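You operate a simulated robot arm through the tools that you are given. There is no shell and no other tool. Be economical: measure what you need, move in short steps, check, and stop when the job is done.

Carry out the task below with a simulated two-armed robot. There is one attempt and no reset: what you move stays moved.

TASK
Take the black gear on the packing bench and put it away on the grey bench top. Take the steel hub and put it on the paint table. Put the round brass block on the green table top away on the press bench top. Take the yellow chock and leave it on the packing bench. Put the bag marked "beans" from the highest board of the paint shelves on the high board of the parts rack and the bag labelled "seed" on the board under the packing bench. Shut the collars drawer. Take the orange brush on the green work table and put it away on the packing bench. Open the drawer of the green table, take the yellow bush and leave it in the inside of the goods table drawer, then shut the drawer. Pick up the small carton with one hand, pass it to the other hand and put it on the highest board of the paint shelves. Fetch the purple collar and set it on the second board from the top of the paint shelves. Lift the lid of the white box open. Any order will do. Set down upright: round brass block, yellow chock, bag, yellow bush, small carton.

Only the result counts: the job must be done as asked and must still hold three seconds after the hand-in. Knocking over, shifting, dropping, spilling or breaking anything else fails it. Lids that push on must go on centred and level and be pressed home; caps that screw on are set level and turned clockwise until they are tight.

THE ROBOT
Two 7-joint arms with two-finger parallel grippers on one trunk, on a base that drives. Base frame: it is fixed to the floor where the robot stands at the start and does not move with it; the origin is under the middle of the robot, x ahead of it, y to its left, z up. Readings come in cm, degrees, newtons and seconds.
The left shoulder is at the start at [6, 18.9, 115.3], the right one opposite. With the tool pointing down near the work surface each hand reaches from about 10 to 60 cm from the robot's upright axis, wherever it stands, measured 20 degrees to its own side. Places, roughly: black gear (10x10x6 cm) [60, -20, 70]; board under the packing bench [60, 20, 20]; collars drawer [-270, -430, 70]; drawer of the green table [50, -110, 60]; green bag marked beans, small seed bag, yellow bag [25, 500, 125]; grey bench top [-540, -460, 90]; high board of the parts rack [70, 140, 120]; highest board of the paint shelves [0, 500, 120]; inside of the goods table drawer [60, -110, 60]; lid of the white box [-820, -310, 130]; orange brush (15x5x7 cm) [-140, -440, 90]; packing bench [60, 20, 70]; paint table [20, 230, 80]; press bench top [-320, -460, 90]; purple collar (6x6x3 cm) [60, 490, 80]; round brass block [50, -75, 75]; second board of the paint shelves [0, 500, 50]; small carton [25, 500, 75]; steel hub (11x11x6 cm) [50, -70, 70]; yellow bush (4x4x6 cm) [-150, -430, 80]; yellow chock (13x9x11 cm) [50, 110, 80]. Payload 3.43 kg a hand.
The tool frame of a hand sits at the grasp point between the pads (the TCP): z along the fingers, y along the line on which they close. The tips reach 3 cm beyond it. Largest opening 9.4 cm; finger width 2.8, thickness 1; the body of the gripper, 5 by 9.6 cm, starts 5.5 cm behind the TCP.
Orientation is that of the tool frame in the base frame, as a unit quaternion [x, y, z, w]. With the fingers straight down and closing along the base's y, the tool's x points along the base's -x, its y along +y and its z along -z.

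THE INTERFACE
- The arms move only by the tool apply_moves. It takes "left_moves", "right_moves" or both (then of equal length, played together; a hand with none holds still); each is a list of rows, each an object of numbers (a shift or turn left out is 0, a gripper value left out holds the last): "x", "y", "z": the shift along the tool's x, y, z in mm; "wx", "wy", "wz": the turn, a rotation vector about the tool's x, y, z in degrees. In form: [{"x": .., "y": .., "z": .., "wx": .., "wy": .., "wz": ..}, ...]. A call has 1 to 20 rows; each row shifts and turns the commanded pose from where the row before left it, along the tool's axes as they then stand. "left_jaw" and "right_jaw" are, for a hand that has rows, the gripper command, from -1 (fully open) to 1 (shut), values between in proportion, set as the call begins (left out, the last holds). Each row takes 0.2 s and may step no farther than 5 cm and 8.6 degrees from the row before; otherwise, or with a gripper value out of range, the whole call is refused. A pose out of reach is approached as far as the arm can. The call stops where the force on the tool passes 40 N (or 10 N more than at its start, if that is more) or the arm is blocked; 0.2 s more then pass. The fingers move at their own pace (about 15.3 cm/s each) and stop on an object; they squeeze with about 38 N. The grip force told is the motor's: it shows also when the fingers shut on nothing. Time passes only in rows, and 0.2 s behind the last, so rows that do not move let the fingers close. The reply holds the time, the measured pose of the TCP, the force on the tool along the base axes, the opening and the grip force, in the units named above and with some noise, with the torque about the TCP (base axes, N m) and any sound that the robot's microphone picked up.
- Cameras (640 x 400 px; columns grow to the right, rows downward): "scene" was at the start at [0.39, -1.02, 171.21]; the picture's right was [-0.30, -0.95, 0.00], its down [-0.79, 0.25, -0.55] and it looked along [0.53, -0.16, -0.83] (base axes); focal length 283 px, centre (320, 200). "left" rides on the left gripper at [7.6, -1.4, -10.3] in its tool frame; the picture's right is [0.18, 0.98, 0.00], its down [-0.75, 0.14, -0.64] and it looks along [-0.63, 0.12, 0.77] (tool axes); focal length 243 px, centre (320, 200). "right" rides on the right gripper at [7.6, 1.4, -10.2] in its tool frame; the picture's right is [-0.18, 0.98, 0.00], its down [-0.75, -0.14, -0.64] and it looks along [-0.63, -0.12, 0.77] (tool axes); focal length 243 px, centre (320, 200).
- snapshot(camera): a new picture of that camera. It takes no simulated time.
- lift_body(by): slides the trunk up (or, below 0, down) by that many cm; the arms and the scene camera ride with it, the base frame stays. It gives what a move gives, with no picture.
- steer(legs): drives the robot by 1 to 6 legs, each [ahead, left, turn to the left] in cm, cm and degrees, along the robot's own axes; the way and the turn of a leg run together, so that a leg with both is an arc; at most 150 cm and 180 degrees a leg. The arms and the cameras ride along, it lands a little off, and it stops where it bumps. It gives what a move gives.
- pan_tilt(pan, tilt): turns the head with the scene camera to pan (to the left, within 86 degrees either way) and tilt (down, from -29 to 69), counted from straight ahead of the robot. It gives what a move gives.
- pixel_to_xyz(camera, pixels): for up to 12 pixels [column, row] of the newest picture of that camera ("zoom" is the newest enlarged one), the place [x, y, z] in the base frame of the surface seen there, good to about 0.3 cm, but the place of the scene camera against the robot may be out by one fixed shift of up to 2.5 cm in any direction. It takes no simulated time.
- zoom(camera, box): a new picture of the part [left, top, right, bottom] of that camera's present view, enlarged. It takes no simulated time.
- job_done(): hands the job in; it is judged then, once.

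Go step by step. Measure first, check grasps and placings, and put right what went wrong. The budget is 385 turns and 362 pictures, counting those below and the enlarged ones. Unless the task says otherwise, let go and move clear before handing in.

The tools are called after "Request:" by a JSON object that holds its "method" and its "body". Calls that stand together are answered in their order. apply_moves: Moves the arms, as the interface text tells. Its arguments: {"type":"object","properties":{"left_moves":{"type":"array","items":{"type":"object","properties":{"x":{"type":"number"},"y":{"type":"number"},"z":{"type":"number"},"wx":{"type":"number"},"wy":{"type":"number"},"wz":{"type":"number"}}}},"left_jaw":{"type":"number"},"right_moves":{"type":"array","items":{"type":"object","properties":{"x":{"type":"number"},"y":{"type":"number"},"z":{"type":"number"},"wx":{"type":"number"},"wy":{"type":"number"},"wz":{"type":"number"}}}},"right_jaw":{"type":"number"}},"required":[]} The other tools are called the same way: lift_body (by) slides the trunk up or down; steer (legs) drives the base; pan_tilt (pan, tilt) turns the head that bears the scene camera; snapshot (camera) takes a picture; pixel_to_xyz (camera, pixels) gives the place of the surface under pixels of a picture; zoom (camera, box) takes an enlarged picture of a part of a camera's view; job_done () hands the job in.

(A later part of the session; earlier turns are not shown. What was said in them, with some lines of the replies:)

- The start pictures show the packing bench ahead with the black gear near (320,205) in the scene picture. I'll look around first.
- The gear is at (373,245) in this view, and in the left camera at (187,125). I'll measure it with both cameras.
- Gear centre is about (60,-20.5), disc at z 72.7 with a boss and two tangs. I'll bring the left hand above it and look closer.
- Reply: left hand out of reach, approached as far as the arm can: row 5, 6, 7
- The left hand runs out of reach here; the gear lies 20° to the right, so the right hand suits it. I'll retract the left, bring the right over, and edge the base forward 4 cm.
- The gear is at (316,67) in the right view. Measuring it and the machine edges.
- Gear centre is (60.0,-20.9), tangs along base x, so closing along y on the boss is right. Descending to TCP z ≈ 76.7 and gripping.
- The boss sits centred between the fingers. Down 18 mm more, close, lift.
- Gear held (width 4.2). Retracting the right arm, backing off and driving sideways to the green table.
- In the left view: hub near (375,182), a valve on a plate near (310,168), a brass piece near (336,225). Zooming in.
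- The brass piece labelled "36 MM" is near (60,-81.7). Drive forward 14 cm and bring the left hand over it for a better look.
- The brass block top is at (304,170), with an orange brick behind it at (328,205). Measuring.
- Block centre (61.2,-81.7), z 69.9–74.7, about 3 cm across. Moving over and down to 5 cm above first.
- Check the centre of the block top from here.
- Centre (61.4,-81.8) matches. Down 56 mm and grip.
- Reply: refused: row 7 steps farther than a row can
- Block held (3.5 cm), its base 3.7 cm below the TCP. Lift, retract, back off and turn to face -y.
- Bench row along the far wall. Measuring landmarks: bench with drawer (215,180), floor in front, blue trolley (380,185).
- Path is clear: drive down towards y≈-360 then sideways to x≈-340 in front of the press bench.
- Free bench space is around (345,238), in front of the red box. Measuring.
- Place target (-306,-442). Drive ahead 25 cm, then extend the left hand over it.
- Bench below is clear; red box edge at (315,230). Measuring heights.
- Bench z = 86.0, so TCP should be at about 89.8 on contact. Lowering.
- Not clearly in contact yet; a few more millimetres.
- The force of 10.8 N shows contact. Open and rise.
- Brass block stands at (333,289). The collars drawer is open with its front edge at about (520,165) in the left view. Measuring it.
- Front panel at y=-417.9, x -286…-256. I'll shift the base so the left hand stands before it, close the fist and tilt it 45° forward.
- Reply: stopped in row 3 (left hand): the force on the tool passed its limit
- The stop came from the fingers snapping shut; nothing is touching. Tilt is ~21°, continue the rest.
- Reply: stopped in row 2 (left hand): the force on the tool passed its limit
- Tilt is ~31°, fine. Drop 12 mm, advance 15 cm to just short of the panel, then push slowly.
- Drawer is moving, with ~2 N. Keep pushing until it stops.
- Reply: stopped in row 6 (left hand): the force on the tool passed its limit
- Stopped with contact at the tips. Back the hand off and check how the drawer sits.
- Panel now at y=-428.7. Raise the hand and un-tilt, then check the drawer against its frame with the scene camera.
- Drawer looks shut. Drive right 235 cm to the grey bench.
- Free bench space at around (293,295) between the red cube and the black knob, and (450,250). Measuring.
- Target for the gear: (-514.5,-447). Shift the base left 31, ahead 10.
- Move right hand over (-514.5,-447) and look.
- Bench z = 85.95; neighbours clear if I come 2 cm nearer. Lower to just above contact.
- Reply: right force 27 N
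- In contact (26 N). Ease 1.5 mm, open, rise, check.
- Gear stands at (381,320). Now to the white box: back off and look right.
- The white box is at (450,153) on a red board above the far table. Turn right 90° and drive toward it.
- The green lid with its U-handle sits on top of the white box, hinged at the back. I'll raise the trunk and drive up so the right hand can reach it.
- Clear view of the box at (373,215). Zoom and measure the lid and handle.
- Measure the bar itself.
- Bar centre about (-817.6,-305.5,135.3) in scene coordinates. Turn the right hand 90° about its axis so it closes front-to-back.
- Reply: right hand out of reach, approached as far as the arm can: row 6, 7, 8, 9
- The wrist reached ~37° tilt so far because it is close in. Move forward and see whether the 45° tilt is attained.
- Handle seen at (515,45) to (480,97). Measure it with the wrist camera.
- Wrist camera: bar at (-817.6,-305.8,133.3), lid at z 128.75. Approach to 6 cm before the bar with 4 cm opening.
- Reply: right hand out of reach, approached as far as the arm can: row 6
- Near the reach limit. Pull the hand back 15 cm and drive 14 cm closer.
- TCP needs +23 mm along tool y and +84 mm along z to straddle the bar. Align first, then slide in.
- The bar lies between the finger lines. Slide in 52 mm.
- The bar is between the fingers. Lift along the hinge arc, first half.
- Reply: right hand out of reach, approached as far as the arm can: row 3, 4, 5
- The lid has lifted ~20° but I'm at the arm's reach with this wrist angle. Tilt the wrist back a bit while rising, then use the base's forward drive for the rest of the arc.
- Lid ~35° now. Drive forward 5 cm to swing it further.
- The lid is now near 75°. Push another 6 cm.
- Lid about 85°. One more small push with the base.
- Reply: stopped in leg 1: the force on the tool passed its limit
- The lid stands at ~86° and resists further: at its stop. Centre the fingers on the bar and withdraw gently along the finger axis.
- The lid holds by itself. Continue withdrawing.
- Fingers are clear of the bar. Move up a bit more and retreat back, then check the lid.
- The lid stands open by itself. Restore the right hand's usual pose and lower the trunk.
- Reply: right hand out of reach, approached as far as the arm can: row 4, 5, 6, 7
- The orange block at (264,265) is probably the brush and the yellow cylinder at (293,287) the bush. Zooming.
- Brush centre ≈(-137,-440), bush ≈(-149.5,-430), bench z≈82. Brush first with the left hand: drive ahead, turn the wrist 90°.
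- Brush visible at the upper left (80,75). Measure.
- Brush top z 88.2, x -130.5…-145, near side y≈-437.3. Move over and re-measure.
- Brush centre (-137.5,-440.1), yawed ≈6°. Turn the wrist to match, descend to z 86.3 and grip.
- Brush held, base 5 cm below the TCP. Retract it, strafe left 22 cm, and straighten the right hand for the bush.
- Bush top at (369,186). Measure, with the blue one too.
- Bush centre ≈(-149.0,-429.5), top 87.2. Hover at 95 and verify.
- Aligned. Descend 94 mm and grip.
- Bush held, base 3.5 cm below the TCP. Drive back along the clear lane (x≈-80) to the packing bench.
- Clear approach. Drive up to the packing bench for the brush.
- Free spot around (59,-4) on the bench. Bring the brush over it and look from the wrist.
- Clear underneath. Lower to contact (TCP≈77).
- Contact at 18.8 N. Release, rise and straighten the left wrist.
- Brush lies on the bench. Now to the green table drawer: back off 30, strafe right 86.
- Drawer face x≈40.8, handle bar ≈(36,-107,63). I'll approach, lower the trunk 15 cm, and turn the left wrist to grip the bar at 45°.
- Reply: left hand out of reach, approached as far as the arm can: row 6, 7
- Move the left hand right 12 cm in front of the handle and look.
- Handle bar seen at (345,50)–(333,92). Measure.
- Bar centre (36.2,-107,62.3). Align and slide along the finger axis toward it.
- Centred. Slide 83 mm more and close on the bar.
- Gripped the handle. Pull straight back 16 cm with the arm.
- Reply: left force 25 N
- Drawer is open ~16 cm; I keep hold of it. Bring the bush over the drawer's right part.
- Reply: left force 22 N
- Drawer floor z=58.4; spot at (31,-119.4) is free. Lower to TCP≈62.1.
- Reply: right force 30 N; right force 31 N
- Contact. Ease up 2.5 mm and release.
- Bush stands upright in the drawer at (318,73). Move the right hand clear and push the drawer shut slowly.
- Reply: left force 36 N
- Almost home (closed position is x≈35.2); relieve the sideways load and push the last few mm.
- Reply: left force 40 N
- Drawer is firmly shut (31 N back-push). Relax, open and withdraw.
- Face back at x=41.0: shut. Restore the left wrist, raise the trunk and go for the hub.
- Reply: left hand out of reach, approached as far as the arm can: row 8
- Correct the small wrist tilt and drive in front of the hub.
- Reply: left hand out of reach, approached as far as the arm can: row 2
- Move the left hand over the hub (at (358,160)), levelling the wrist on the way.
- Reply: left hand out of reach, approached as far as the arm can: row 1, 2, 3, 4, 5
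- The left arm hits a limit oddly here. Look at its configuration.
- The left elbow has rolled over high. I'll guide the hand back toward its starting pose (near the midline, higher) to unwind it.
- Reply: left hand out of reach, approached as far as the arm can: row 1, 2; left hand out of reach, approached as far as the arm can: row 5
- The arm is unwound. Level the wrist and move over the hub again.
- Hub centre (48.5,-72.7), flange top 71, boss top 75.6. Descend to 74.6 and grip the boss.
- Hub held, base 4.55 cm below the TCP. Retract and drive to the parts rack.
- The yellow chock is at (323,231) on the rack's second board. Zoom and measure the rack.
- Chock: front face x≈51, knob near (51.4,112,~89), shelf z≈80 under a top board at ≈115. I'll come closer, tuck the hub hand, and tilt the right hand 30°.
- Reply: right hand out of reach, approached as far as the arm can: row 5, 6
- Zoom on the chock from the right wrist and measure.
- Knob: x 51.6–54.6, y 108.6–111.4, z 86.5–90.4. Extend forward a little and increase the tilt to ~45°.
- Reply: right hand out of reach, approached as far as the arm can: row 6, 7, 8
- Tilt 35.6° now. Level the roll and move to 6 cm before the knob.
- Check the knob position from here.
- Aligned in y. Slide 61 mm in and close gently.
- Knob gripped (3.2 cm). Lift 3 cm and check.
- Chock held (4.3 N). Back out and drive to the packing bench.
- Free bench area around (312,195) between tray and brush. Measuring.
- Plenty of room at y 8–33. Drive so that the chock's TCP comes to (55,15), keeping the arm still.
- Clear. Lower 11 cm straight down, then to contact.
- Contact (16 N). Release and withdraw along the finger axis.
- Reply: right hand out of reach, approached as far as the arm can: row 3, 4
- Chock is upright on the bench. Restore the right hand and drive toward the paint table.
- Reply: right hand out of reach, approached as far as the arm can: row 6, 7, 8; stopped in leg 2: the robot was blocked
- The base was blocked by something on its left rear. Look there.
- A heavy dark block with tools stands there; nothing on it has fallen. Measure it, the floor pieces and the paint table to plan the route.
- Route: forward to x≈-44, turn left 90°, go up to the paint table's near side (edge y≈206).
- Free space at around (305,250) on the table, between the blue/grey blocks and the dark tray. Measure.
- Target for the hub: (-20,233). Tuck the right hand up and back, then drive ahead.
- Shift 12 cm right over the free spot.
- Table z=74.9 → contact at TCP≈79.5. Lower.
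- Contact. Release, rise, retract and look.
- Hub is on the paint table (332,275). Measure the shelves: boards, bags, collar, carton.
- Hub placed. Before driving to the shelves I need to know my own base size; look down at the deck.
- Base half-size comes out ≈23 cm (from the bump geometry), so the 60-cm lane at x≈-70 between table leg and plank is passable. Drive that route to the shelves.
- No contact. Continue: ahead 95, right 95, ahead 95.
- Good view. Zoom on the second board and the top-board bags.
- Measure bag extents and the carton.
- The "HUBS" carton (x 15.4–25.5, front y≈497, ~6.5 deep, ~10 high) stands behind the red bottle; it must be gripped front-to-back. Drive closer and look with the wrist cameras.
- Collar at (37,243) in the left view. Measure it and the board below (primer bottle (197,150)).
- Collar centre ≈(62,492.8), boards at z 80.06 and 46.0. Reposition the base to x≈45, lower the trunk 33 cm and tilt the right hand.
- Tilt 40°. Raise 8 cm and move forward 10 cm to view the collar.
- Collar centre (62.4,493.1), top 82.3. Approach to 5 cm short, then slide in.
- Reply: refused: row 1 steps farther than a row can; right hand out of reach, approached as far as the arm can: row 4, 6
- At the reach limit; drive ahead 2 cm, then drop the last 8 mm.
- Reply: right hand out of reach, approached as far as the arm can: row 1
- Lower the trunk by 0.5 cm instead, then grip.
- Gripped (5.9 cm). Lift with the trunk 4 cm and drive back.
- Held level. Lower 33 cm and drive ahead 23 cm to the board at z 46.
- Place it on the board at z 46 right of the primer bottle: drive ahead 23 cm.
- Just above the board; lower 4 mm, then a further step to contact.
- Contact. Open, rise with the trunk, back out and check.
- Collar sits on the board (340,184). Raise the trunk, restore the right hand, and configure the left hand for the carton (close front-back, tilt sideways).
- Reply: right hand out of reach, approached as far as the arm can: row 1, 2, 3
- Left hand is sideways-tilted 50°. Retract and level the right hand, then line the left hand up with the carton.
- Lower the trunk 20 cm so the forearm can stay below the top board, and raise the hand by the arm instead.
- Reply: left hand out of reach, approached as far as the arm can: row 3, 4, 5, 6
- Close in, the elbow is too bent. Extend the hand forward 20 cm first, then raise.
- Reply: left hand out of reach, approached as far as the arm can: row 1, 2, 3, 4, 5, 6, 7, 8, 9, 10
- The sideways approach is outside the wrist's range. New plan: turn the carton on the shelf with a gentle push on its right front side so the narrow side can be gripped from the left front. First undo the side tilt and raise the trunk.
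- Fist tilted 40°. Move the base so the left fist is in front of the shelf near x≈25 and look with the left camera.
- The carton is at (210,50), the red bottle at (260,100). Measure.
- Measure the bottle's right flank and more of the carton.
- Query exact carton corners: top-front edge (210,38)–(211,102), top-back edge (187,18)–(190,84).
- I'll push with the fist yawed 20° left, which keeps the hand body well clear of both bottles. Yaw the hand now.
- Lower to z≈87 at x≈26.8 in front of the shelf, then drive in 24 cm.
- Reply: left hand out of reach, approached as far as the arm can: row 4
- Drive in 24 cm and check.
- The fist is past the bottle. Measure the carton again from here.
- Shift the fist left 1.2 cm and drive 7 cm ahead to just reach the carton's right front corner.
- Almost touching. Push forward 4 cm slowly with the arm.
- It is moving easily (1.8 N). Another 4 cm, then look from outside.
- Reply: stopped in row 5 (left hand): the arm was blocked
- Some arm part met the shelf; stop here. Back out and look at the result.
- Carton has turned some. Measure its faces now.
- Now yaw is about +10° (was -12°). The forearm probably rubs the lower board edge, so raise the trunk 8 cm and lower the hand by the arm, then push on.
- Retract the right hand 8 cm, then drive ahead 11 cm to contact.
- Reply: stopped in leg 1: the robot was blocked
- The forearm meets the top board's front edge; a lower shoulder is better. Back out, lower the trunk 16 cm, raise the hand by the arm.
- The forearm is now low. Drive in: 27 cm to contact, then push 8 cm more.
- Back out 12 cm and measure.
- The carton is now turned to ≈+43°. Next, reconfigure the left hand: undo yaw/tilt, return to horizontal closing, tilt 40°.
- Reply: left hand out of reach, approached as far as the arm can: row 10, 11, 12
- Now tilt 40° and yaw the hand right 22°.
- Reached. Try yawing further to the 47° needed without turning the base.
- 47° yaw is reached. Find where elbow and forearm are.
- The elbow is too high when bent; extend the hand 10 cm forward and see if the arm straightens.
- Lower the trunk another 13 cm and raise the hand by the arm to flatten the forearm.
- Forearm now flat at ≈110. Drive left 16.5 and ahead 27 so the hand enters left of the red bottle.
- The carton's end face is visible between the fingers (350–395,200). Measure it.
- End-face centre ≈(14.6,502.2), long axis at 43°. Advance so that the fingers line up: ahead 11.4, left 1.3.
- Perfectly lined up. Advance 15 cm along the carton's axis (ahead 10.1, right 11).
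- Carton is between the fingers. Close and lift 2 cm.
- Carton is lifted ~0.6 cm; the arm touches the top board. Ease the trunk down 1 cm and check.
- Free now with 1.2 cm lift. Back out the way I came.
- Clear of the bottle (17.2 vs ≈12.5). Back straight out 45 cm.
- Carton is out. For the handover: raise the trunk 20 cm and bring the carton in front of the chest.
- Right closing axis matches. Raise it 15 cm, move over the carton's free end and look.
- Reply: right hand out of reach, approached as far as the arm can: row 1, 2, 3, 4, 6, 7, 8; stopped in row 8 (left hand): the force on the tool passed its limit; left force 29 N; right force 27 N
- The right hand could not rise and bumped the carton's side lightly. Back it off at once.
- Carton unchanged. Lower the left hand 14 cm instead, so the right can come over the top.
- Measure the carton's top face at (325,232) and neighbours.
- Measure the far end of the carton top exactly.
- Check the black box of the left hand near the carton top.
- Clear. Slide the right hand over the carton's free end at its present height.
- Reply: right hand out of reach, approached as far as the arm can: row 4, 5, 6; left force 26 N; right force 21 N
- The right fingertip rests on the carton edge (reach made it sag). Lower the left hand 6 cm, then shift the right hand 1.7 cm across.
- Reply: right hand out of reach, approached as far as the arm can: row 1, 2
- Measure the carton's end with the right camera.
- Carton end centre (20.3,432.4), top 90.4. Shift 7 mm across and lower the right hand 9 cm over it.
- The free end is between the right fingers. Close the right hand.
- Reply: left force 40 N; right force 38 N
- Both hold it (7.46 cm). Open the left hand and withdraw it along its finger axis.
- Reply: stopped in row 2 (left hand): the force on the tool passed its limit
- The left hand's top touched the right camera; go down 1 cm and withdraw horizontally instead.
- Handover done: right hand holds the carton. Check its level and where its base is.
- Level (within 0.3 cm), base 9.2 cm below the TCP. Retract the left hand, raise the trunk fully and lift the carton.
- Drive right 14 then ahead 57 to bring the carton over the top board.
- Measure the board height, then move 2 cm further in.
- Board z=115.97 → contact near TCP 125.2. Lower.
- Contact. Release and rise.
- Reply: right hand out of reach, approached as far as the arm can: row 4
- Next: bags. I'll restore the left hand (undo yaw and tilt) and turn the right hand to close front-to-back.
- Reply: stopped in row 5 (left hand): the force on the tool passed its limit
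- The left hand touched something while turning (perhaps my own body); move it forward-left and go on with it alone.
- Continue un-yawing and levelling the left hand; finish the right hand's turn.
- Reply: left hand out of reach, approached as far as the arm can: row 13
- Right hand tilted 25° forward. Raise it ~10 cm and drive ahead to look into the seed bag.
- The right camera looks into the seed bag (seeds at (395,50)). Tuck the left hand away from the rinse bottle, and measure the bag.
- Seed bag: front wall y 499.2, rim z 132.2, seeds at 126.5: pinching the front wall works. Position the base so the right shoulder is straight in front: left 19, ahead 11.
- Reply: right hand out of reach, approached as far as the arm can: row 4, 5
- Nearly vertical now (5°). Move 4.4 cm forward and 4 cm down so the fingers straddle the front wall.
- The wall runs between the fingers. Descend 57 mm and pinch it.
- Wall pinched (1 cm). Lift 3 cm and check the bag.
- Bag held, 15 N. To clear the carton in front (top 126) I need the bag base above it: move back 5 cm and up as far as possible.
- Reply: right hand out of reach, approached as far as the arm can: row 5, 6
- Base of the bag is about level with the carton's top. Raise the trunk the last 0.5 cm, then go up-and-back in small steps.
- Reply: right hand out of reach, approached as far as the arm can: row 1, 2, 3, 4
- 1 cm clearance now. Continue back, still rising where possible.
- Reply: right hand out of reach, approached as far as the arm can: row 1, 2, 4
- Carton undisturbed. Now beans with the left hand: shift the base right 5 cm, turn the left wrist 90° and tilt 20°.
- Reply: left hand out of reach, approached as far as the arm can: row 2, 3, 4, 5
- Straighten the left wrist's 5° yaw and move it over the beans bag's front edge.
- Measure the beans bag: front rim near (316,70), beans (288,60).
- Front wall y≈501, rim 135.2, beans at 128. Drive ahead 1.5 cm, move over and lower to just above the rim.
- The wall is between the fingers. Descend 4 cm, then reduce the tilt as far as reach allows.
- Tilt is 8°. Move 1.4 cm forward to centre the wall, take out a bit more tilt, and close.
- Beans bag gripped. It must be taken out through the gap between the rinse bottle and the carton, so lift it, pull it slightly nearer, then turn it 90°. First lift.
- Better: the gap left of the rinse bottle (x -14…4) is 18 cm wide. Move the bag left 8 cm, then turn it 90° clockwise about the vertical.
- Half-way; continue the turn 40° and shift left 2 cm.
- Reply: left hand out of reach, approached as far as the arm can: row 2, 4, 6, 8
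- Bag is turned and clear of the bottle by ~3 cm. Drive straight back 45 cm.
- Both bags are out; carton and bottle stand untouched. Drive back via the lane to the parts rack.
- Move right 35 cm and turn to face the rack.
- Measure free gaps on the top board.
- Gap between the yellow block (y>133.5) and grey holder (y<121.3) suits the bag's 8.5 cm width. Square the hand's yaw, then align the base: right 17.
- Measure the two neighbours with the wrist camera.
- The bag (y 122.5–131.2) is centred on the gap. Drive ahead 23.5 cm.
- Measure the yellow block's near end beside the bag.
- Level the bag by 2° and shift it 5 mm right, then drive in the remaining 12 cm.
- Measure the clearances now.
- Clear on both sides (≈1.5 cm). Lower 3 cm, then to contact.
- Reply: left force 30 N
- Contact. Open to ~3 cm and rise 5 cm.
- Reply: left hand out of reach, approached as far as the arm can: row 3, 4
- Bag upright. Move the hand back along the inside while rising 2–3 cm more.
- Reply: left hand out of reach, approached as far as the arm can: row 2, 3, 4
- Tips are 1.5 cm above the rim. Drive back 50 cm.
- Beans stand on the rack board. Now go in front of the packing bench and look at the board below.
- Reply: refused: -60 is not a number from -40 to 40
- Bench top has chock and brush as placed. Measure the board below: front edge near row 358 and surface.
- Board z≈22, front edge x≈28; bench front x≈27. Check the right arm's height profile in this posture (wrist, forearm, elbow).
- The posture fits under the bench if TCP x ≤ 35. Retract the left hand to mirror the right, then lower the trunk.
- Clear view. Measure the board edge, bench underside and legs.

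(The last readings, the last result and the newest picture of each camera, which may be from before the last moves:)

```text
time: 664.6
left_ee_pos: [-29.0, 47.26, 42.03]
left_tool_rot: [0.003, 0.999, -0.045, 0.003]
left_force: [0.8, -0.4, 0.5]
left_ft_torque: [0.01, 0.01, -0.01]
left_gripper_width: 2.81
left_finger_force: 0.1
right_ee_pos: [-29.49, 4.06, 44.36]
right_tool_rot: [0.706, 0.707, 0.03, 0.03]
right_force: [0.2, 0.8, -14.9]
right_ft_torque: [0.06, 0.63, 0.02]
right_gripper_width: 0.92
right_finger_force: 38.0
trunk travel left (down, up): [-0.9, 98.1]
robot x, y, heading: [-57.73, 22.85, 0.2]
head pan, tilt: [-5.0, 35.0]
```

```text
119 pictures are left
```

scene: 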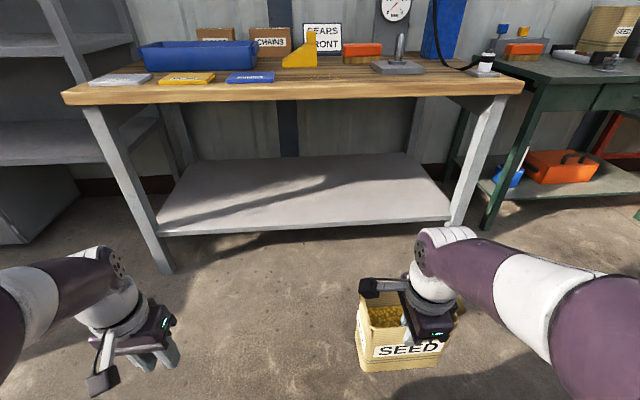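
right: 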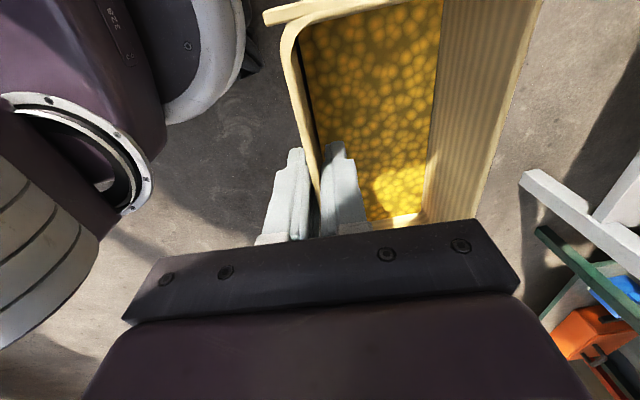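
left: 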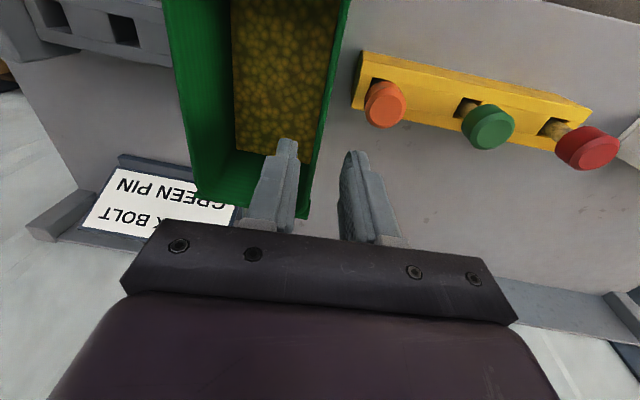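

Lower the bag now to ~1.3 cm above board height before driving in (trunk 0.8, arm 5.5 cm); the left likewise stays low.

Request:
{"method": "lift_body", "body": {"by": -0.8}}

Request:
{"method": "apply_moves", "body": {"right_moves": [{"z": 14}, {"z": 14}, {"z": 14}, {"z": 12}], "left_moves": [{"z": 14}, {"z": 14}, {"z": 14}, {"z": 12}]}}

Request:
{"method": "steer", "body": {"legs": [[45, 0, 0]]}}

Request:
{"method": "snapshot", "body": {"camera": "scene"}}

Request:
{"method": "snapshot", "body": {"camera": "right"}}

```text
time: 665.1
left_ee_pos: [-29.17, 47.12, 41.29]
left_tool_rot: [0.003, 0.999, -0.046, 0.004]
left_force: [0.1, 1.6, 0.2]
left_ft_torque: [0.02, 0.0, 0.02]
left_gripper_width: 2.78
left_finger_force: 0.1
right_ee_pos: [-29.55, 3.94, 43.54]
right_tool_rot: [0.706, 0.707, 0.03, 0.031]
right_force: [0.0, -0.4, -14.9]
right_ft_torque: [0.08, 0.59, 0.0]
right_gripper_width: 0.91
right_finger_force: 38.0
trunk travel left (down, up): [-0.1, 98.9]
robot x, y, heading: [-57.95, 22.85, -0.0]
head pan, tilt: [-5.0, 35.0]
```

```text
time: 666.1
left_ee_pos: [-28.96, 46.68, 35.95]
left_tool_rot: [0.004, 0.999, -0.046, 0.004]
left_force: [-1.0, -0.3, -0.5]
left_ft_torque: [0.04, 0.03, 0.0]
left_gripper_width: 2.8
left_finger_force: 0.0
right_ee_pos: [-29.02, 4.04, 38.15]
right_tool_rot: [0.707, 0.706, 0.029, 0.03]
right_force: [-0.7, -0.2, -14.6]
right_ft_torque: [0.07, 0.55, -0.01]
right_gripper_width: 0.9
right_finger_force: 38.3
trunk travel left (down, up): [-0.1, 98.9]
robot x, y, heading: [-57.73, 22.98, 0.2]
head pan, tilt: [-5.0, 35.0]
```

```text
time: 668.9
left_ee_pos: [16.21, 47.03, 35.98]
left_tool_rot: [0.001, 0.999, -0.045, 0.004]
left_force: [-1.4, -0.2, 0.9]
left_ft_torque: [0.04, 0.05, 0.0]
left_gripper_width: 2.82
left_finger_force: 0.0
right_ee_pos: [16.21, 4.26, 38.16]
right_tool_rot: [0.704, 0.709, 0.03, 0.03]
right_force: [1.0, 0.0, -14.1]
right_ft_torque: [0.07, 0.59, -0.04]
right_gripper_width: 0.92
right_finger_force: 38.1
trunk travel left (down, up): [-0.1, 98.9]
robot x, y, heading: [-12.87, 23.38, 0.4]
head pan, tilt: [-5.0, 35.0]
```

```text
118 pictures are left
```

scene: 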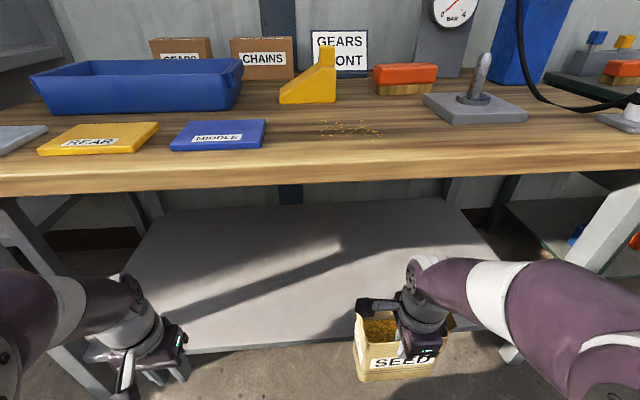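

```text
117 pictures are left
```

right: 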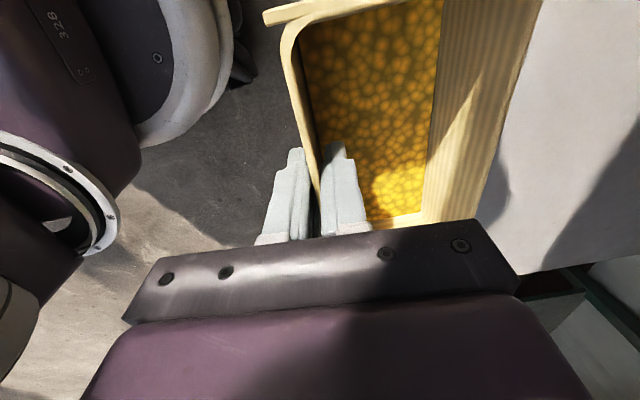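

Bag base is ~1.4 cm above the board. Drive in the last 17 cm.

Request:
{"method": "steer", "body": {"legs": [[6, 0, 0]]}}

Request:
{"method": "steer", "body": {"legs": [[11, 0, 0]]}}

Request:
{"method": "snapshot", "body": {"camera": "right"}}

Request:
{"method": "snapshot", "body": {"camera": "scene"}}

```text
time: 669.8
left_ee_pos: [22.19, 46.87, 35.99]
left_tool_rot: [0.0, 0.999, -0.045, 0.004]
left_force: [-0.5, -0.5, 0.6]
left_ft_torque: [0.0, 0.0, 0.0]
left_gripper_width: 2.81
left_finger_force: 0.0
right_ee_pos: [22.26, 4.38, 38.04]
right_tool_rot: [0.704, 0.709, 0.03, 0.03]
right_force: [-0.1, -0.4, -15.1]
right_ft_torque: [0.09, 0.57, 0.0]
right_gripper_width: 0.96
right_finger_force: 38.1
trunk travel left (down, up): [-0.1, 98.9]
robot x, y, heading: [-6.92, 23.23, 0.1]
head pan, tilt: [-5.0, 35.0]
```

```text
time: 671.0
left_ee_pos: [30.04, 47.19, 35.91]
left_tool_rot: [-0.001, 0.999, -0.047, 0.0]
left_force: [0.7, 0.2, -0.3]
left_ft_torque: [-0.01, 0.01, -0.01]
left_gripper_width: 2.8
left_finger_force: 0.0
right_ee_pos: [31.03, 4.55, 38.0]
right_tool_rot: [0.703, 0.71, 0.029, 0.028]
right_force: [1.0, 0.1, -14.4]
right_ft_torque: [0.07, 0.53, 0.04]
right_gripper_width: 0.94
right_finger_force: 38.1
trunk travel left (down, up): [-0.1, 98.9]
robot x, y, heading: [2.24, 22.88, 0.4]
head pan, tilt: [-5.0, 35.0]
stopped in leg 1: the robot was blocked; the commanded pose is now the measured one
```

```text
116 pictures are left
```

right: 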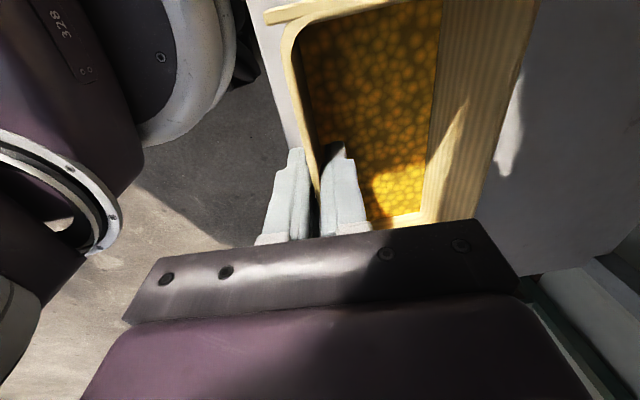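

```text
115 pictures are left
```

scene: 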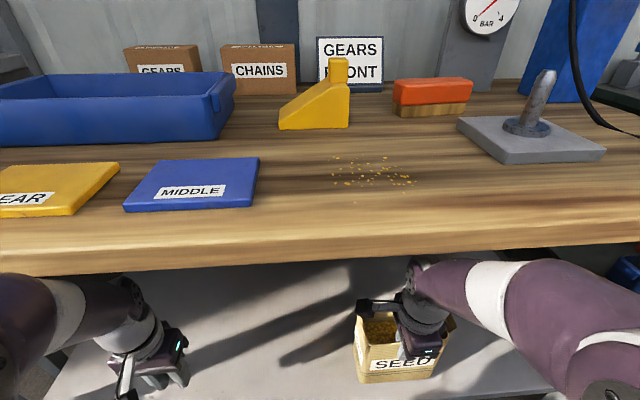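

Blocked slightly early, but the bag (x≈30.5–39) is already fully over the board (front 27). Lower to contact.

Request:
{"method": "apply_moves", "body": {"right_moves": [{"z": 5}, {"z": 4}, {"z": 2}, {}]}}

Request:
{"method": "apply_moves", "body": {"right_moves": [{"z": 2}, {"z": 2}, {}]}}

```text
time: 672.0
left_ee_pos: [30.17, 46.95, 35.82]
left_tool_rot: [-0.001, 0.999, -0.048, 0.002]
left_force: [-0.7, 1.1, -1.0]
left_ft_torque: [0.03, -0.03, 0.0]
left_gripper_width: 2.82
left_finger_force: 0.0
right_ee_pos: [31.09, 4.62, 37.02]
right_tool_rot: [0.703, 0.71, 0.03, 0.03]
right_force: [0.0, 0.7, -13.1]
right_ft_torque: [-0.05, 0.61, -0.01]
right_gripper_width: 0.91
right_finger_force: 38.1
trunk travel left (down, up): [-0.1, 98.9]
robot x, y, heading: [2.08, 23.03, 0.5]
head pan, tilt: [-5.0, 35.0]
```

```text
time: 672.8
left_ee_pos: [30.17, 47.06, 35.93]
left_tool_rot: [0.0, 0.999, -0.047, 0.001]
left_force: [-0.2, -0.5, -0.5]
left_ft_torque: [0.01, 0.02, -0.03]
left_gripper_width: 2.81
left_finger_force: 0.0
right_ee_pos: [31.32, 4.43, 36.77]
right_tool_rot: [0.703, 0.71, 0.031, 0.033]
right_force: [-3.5, -1.1, 34.3]
right_ft_torque: [0.01, 1.1, -0.09]
right_gripper_width: 0.95
right_finger_force: 37.8
trunk travel left (down, up): [-0.1, 98.9]
robot x, y, heading: [2.16, 22.95, 0.7]
head pan, tilt: [-5.0, 35.0]
```

Contact. Ease up, open 3 cm, and rise 5 cm carefully.

Request:
{"method": "apply_moves", "body": {"right_moves": [{"z": -2}, {}, {}], "right_jaw": 0.4}}

Request:
{"method": "apply_moves", "body": {"right_moves": [{"z": -8}, {"z": -8}, {"z": -10}, {"z": -10}, {"z": -10}]}}

Request:
{"method": "snapshot", "body": {"camera": "right"}}

```text
time: 673.6
left_ee_pos: [30.18, 47.01, 35.83]
left_tool_rot: [-0.001, 0.999, -0.047, 0.002]
left_force: [-0.4, 0.1, -0.7]
left_ft_torque: [0.02, -0.01, 0.03]
left_gripper_width: 2.82
left_finger_force: 0.1
right_ee_pos: [31.07, 4.69, 36.91]
right_tool_rot: [0.703, 0.71, 0.03, 0.03]
right_force: [0.4, -0.2, -0.9]
right_ft_torque: [-0.01, -0.02, 0.02]
right_gripper_width: 2.82
right_finger_force: 0.0
trunk travel left (down, up): [-0.1, 98.9]
robot x, y, heading: [1.86, 22.95, 0.5]
head pan, tilt: [-5.0, 35.0]
```

```text
time: 674.8
left_ee_pos: [30.29, 47.05, 35.56]
left_tool_rot: [-0.002, 0.999, -0.046, 0.003]
left_force: [0.5, -0.4, -0.1]
left_ft_torque: [-0.02, 0.02, 0.0]
left_gripper_width: 2.82
left_finger_force: 0.2
right_ee_pos: [30.19, 4.56, 40.33]
right_tool_rot: [0.703, 0.711, 0.02, 0.018]
right_force: [0.0, 0.6, 0.1]
right_ft_torque: [-0.01, 0.0, 0.01]
right_gripper_width: 2.8
right_finger_force: 0.0
trunk travel left (down, up): [-0.1, 98.9]
robot x, y, heading: [2.0, 23.2, 0.7]
head pan, tilt: [-5.0, 35.0]
```

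```text
114 pictures are left
```

right: 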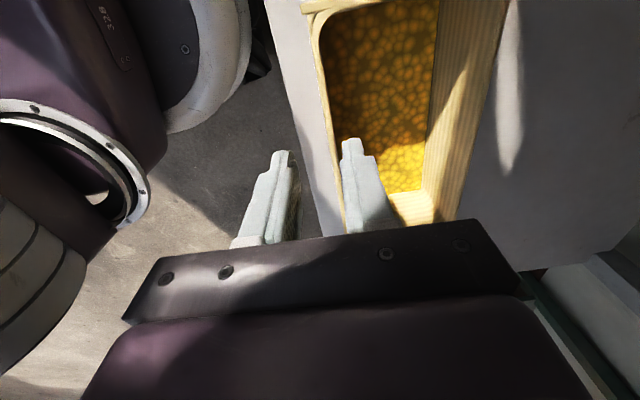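

The arm presses the bench underside before the fingertips clear the rim (1 cm short). Open wide and tilt the hand forward 30°, which swings the inner finger up over the rim.

Request:
{"method": "apply_moves", "body": {"right_moves": [{"z": 4}, {}, {}], "right_jaw": -1}}

Request:
{"method": "apply_moves", "body": {"right_moves": [{"wx": -4}, {"wx": -4}, {"wx": -4}, {"wx": -4}, {"wx": -4}, {"wx": -4}, {"wx": -4}]}}

Request:
{"method": "snapshot", "body": {"camera": "right"}}

Request:
{"method": "snapshot", "body": {"camera": "scene"}}

```text
time: 675.6
left_ee_pos: [30.12, 46.99, 35.62]
left_tool_rot: [-0.002, 0.999, -0.047, -0.001]
left_force: [-0.3, -0.5, -0.3]
left_ft_torque: [-0.01, 0.03, 0.01]
left_gripper_width: 2.83
left_finger_force: 0.1
right_ee_pos: [30.34, 4.58, 40.34]
right_tool_rot: [0.704, 0.71, 0.023, 0.023]
right_force: [-0.1, 0.3, -0.5]
right_ft_torque: [0.01, 0.02, -0.02]
right_gripper_width: 9.44
right_finger_force: 0.0
trunk travel left (down, up): [-0.1, 98.9]
robot x, y, heading: [2.0, 23.13, 0.5]
head pan, tilt: [-5.0, 35.0]
```

```text
time: 677.2
left_ee_pos: [30.01, 46.97, 35.77]
left_tool_rot: [-0.001, 0.999, -0.048, -0.003]
left_force: [-0.2, -0.2, 0.3]
left_ft_torque: [0.04, -0.01, -0.02]
left_gripper_width: 2.84
left_finger_force: 0.1
right_ee_pos: [36.15, 4.61, 41.43]
right_tool_rot: [0.675, 0.682, 0.199, 0.199]
right_force: [-6.1, 0.3, 2.5]
right_ft_torque: [-0.01, 0.32, -0.02]
right_gripper_width: 9.38
right_finger_force: 0.1
right hand out of reach, approached as far as the arm can: row 4, 5, 6, 7
trunk travel left (down, up): [-0.1, 98.9]
robot x, y, heading: [1.74, 22.79, 0.5]
head pan, tilt: [-5.0, 35.0]
```

```text
113 pictures are left
```

right: 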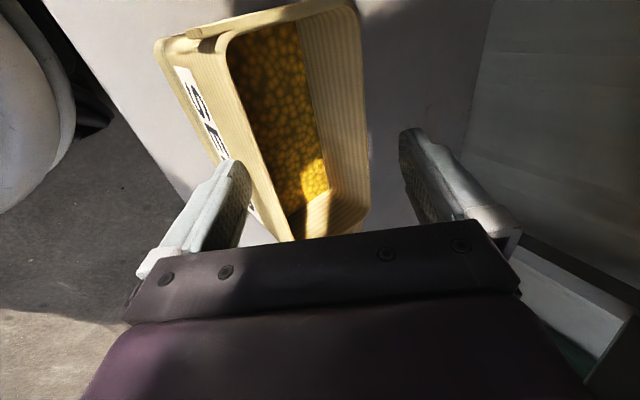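

```text
112 pictures are left
```

scene: 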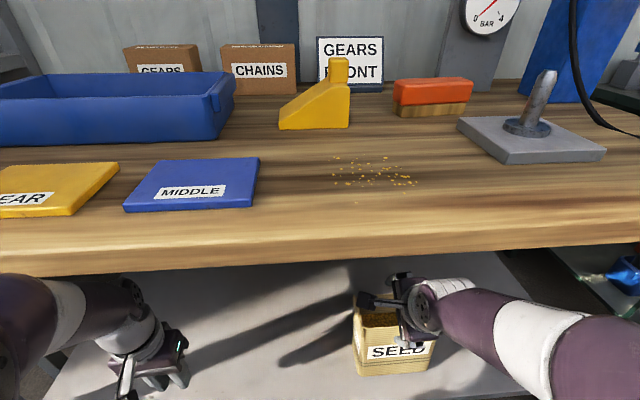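

The inner finger has swung clear above the bag, and the outer finger only touches the front wall. Drive straight back.

Request:
{"method": "steer", "body": {"legs": [[-8, 0, 0]]}}

Request:
{"method": "snapshot", "body": {"camera": "right"}}

```text
time: 678.3
left_ee_pos: [22.23, 46.82, 35.82]
left_tool_rot: [-0.002, 0.999, -0.047, 0.0]
left_force: [-0.6, -0.7, 0.3]
left_ft_torque: [-0.04, -0.01, 0.01]
left_gripper_width: 2.83
left_finger_force: 0.0
right_ee_pos: [28.14, 4.39, 41.33]
right_tool_rot: [0.676, 0.681, 0.199, 0.198]
right_force: [0.7, 1.2, 0.2]
right_ft_torque: [0.0, -0.01, -0.01]
right_gripper_width: 9.41
right_finger_force: 0.1
trunk travel left (down, up): [-0.1, 98.9]
robot x, y, heading: [-6.02, 23.12, 0.4]
head pan, tilt: [-5.0, 35.0]
```

```text
111 pictures are left
```

right: 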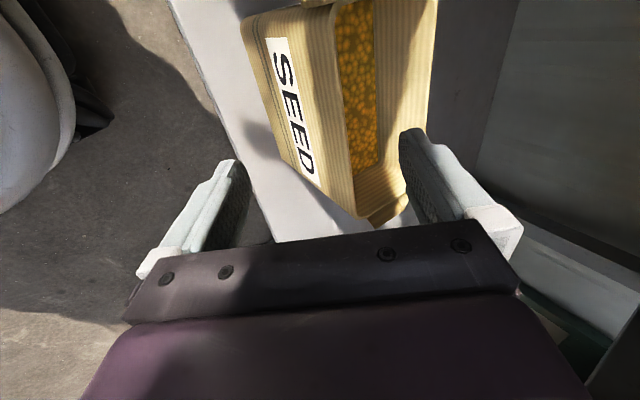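

No contact. Continue back 45 cm and inspect.

Request:
{"method": "steer", "body": {"legs": [[-50, 0, 0]]}}

Request:
{"method": "pan_tilt", "body": {"pan": -8, "tilt": 25}}

Request:
{"method": "snapshot", "body": {"camera": "scene"}}

Request:
{"method": "zoom", "body": {"camera": "scene", "box": [220, 150, 500, 330]}}

```text
time: 681.2
left_ee_pos: [-27.72, 46.48, 35.86]
left_tool_rot: [-0.002, 0.999, -0.046, 0.001]
left_force: [0.3, -0.3, 0.4]
left_ft_torque: [0.02, -0.01, 0.03]
left_gripper_width: 2.79
left_finger_force: 0.0
right_ee_pos: [-21.73, 4.07, 41.33]
right_tool_rot: [0.676, 0.682, 0.2, 0.198]
right_force: [-0.2, 0.9, -0.6]
right_ft_torque: [-0.04, 0.03, 0.0]
right_gripper_width: 9.41
right_finger_force: 0.0
trunk travel left (down, up): [-0.1, 98.9]
robot x, y, heading: [-55.62, 22.62, 0.7]
head pan, tilt: [-5.0, 35.0]
```

```text
time: 681.9
left_ee_pos: [-27.79, 46.5, 35.92]
left_tool_rot: [-0.003, 0.999, -0.046, 0.001]
left_force: [-0.1, -0.4, -0.1]
left_ft_torque: [0.0, 0.01, 0.0]
left_gripper_width: 2.84
left_finger_force: 0.2
right_ee_pos: [-21.6, 4.07, 41.34]
right_tool_rot: [0.675, 0.682, 0.2, 0.197]
right_force: [0.7, 0.1, -0.4]
right_ft_torque: [0.0, -0.01, -0.01]
right_gripper_width: 9.39
right_finger_force: 0.0
trunk travel left (down, up): [-0.1, 98.9]
robot x, y, heading: [-55.99, 22.29, 0.6]
head pan, tilt: [-8.0, 25.0]
```

```text
110 pictures are left
```

scene: 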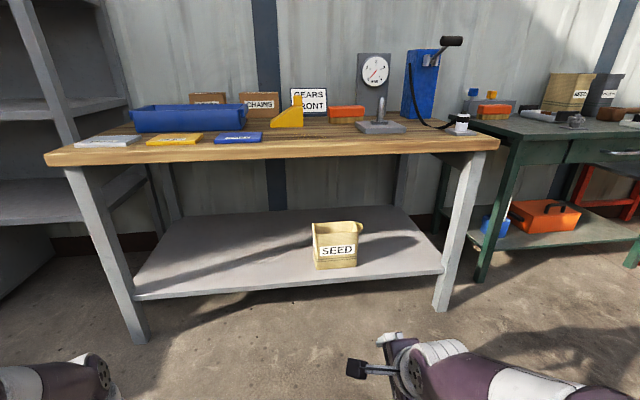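

```text
2.22 times, centred on (360, 240) of scene
```

zoom: 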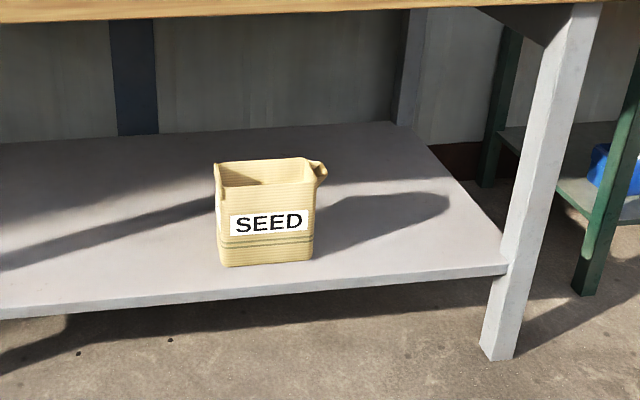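

Seed stands upright on the board. Raise the trunk and go take a distant look at the collars drawer and the brass block.

Request:
{"method": "lift_body", "body": {"by": 40}}

Request:
{"method": "lift_body", "body": {"by": 40}}

Request:
{"method": "steer", "body": {"legs": [[-18, 0, 0], [0, -118, 0], [0, 0, -90], [130, 0, 0]]}}

Request:
{"method": "pan_tilt", "body": {"pan": -45, "tilt": 20}}

Request:
{"method": "snapshot", "body": {"camera": "scene"}}

```text
time: 685.7
left_ee_pos: [-27.55, 46.47, 75.86]
left_tool_rot: [-0.003, 0.999, -0.046, 0.001]
left_force: [-0.1, 0.0, -0.5]
left_ft_torque: [0.01, 0.02, -0.02]
left_gripper_width: 2.81
left_finger_force: 0.2
right_ee_pos: [-21.71, 4.06, 81.37]
right_tool_rot: [0.675, 0.682, 0.2, 0.197]
right_force: [-0.3, 1.5, 0.4]
right_ft_torque: [-0.02, 0.02, -0.03]
right_gripper_width: 9.39
right_finger_force: 0.0
trunk travel left (down, up): [-40.1, 58.9]
robot x, y, heading: [-55.85, 22.49, 0.8]
head pan, tilt: [-8.0, 25.0]
```

```text
time: 689.6
left_ee_pos: [-27.62, 46.47, 115.8]
left_tool_rot: [-0.003, 0.999, -0.045, 0.0]
left_force: [0.3, 0.3, -0.1]
left_ft_torque: [0.05, -0.04, -0.06]
left_gripper_width: 2.8
left_finger_force: 0.1
right_ee_pos: [-21.72, 4.0, 121.25]
right_tool_rot: [0.675, 0.682, 0.199, 0.198]
right_force: [0.2, -0.1, 0.0]
right_ft_torque: [-0.01, 0.0, 0.0]
right_gripper_width: 9.39
right_finger_force: 0.1
trunk travel left (down, up): [-80.1, 18.9]
robot x, y, heading: [-56.11, 22.64, 0.7]
head pan, tilt: [-8.0, 25.0]
```

```text
time: 706.6
left_ee_pos: [-46.63, -253.09, 115.8]
left_tool_rot: [0.704, 0.709, -0.033, -0.032]
left_force: [0.5, -0.2, -0.1]
left_ft_torque: [0.03, 0.02, -0.01]
left_gripper_width: 2.81
left_finger_force: 0.2
right_ee_pos: [-89.11, -259.28, 121.32]
right_tool_rot: [0.96, 0.007, 0.002, 0.28]
right_force: [-0.7, -0.4, 0.2]
right_ft_torque: [0.02, 0.0, 0.0]
right_gripper_width: 9.41
right_finger_force: 0.1
trunk travel left (down, up): [-80.1, 18.9]
robot x, y, heading: [-70.58, -225.09, -88.9]
head pan, tilt: [-8.0, 25.0]
```

```text
time: 707.6
left_ee_pos: [-46.63, -252.95, 115.94]
left_tool_rot: [0.704, 0.709, -0.033, -0.032]
left_force: [0.3, -0.3, 0.8]
left_ft_torque: [0.0, 0.01, -0.01]
left_gripper_width: 2.81
left_finger_force: 0.0
right_ee_pos: [-89.13, -259.34, 121.39]
right_tool_rot: [0.96, 0.008, 0.002, 0.281]
right_force: [0.4, -0.7, 1.2]
right_ft_torque: [0.01, -0.04, -0.02]
right_gripper_width: 9.41
right_finger_force: 0.0
trunk travel left (down, up): [-80.1, 18.9]
robot x, y, heading: [-70.7, -225.15, -89.2]
head pan, tilt: [-45.0, 20.0]
```

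```text
108 pictures are left
```

scene: 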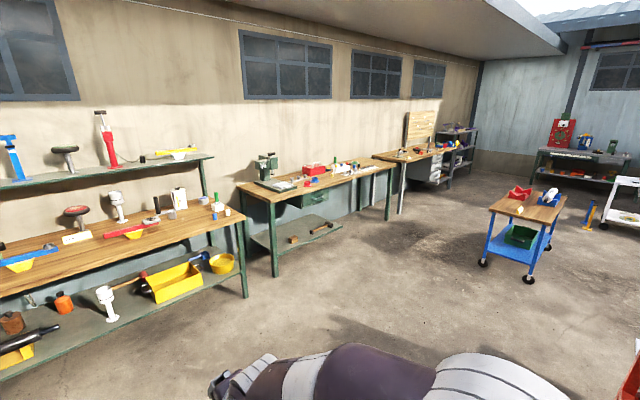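

Request:
{"method": "zoom", "body": {"camera": "scene", "box": [230, 150, 400, 260]}}

Request:
{"method": "zoom", "body": {"camera": "scene", "box": [530, 90, 640, 170]}}

```text
3.64 times, centred on (315, 205) of scene
```

zoom: 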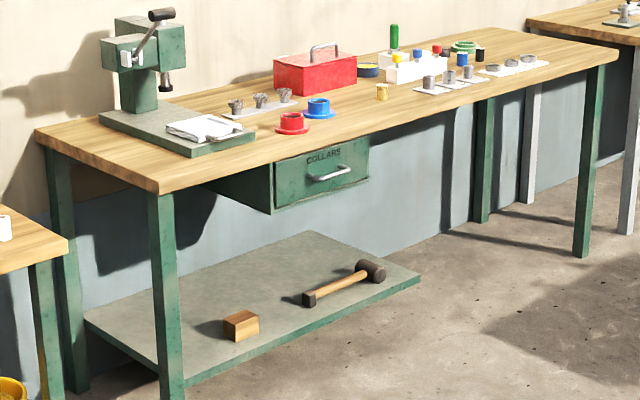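

```text
5.00 times, centred on (585, 130) of scene
```

zoom: 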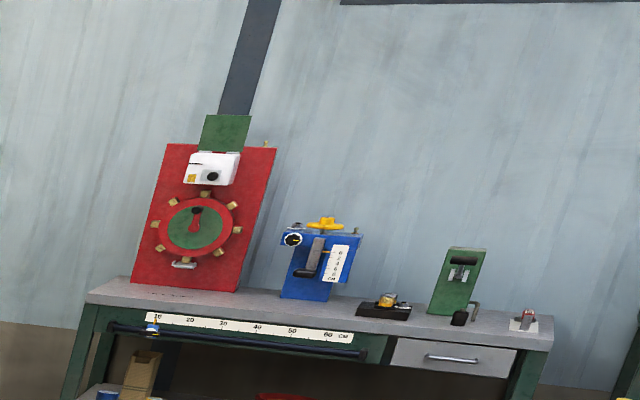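

The collars drawer sits flush, the brass block stands upright on the press bench, and the white box lid is still open. Both hands are empty and clear, so I hand in.

Request:
{"method": "job_done", "body": {}}

```text
The job is handed in.
```

I've handed the job in with every item on your list done. I last saw each one in place, except the yellow bush, which is shut inside the drawer; I saw it standing upright there before I closed it.

One placing was a judgement call. The purple collar was already on the second board from the top. The place list puts the "second board" at about z 50, so I set the collar on the next board down, at z 46. If you meant the board it started on, that item is wrong.

While driving, the robot bumped a heavy dark block of tools near the parts rack. Nothing on it fell, and I didn't check whether the block moved.
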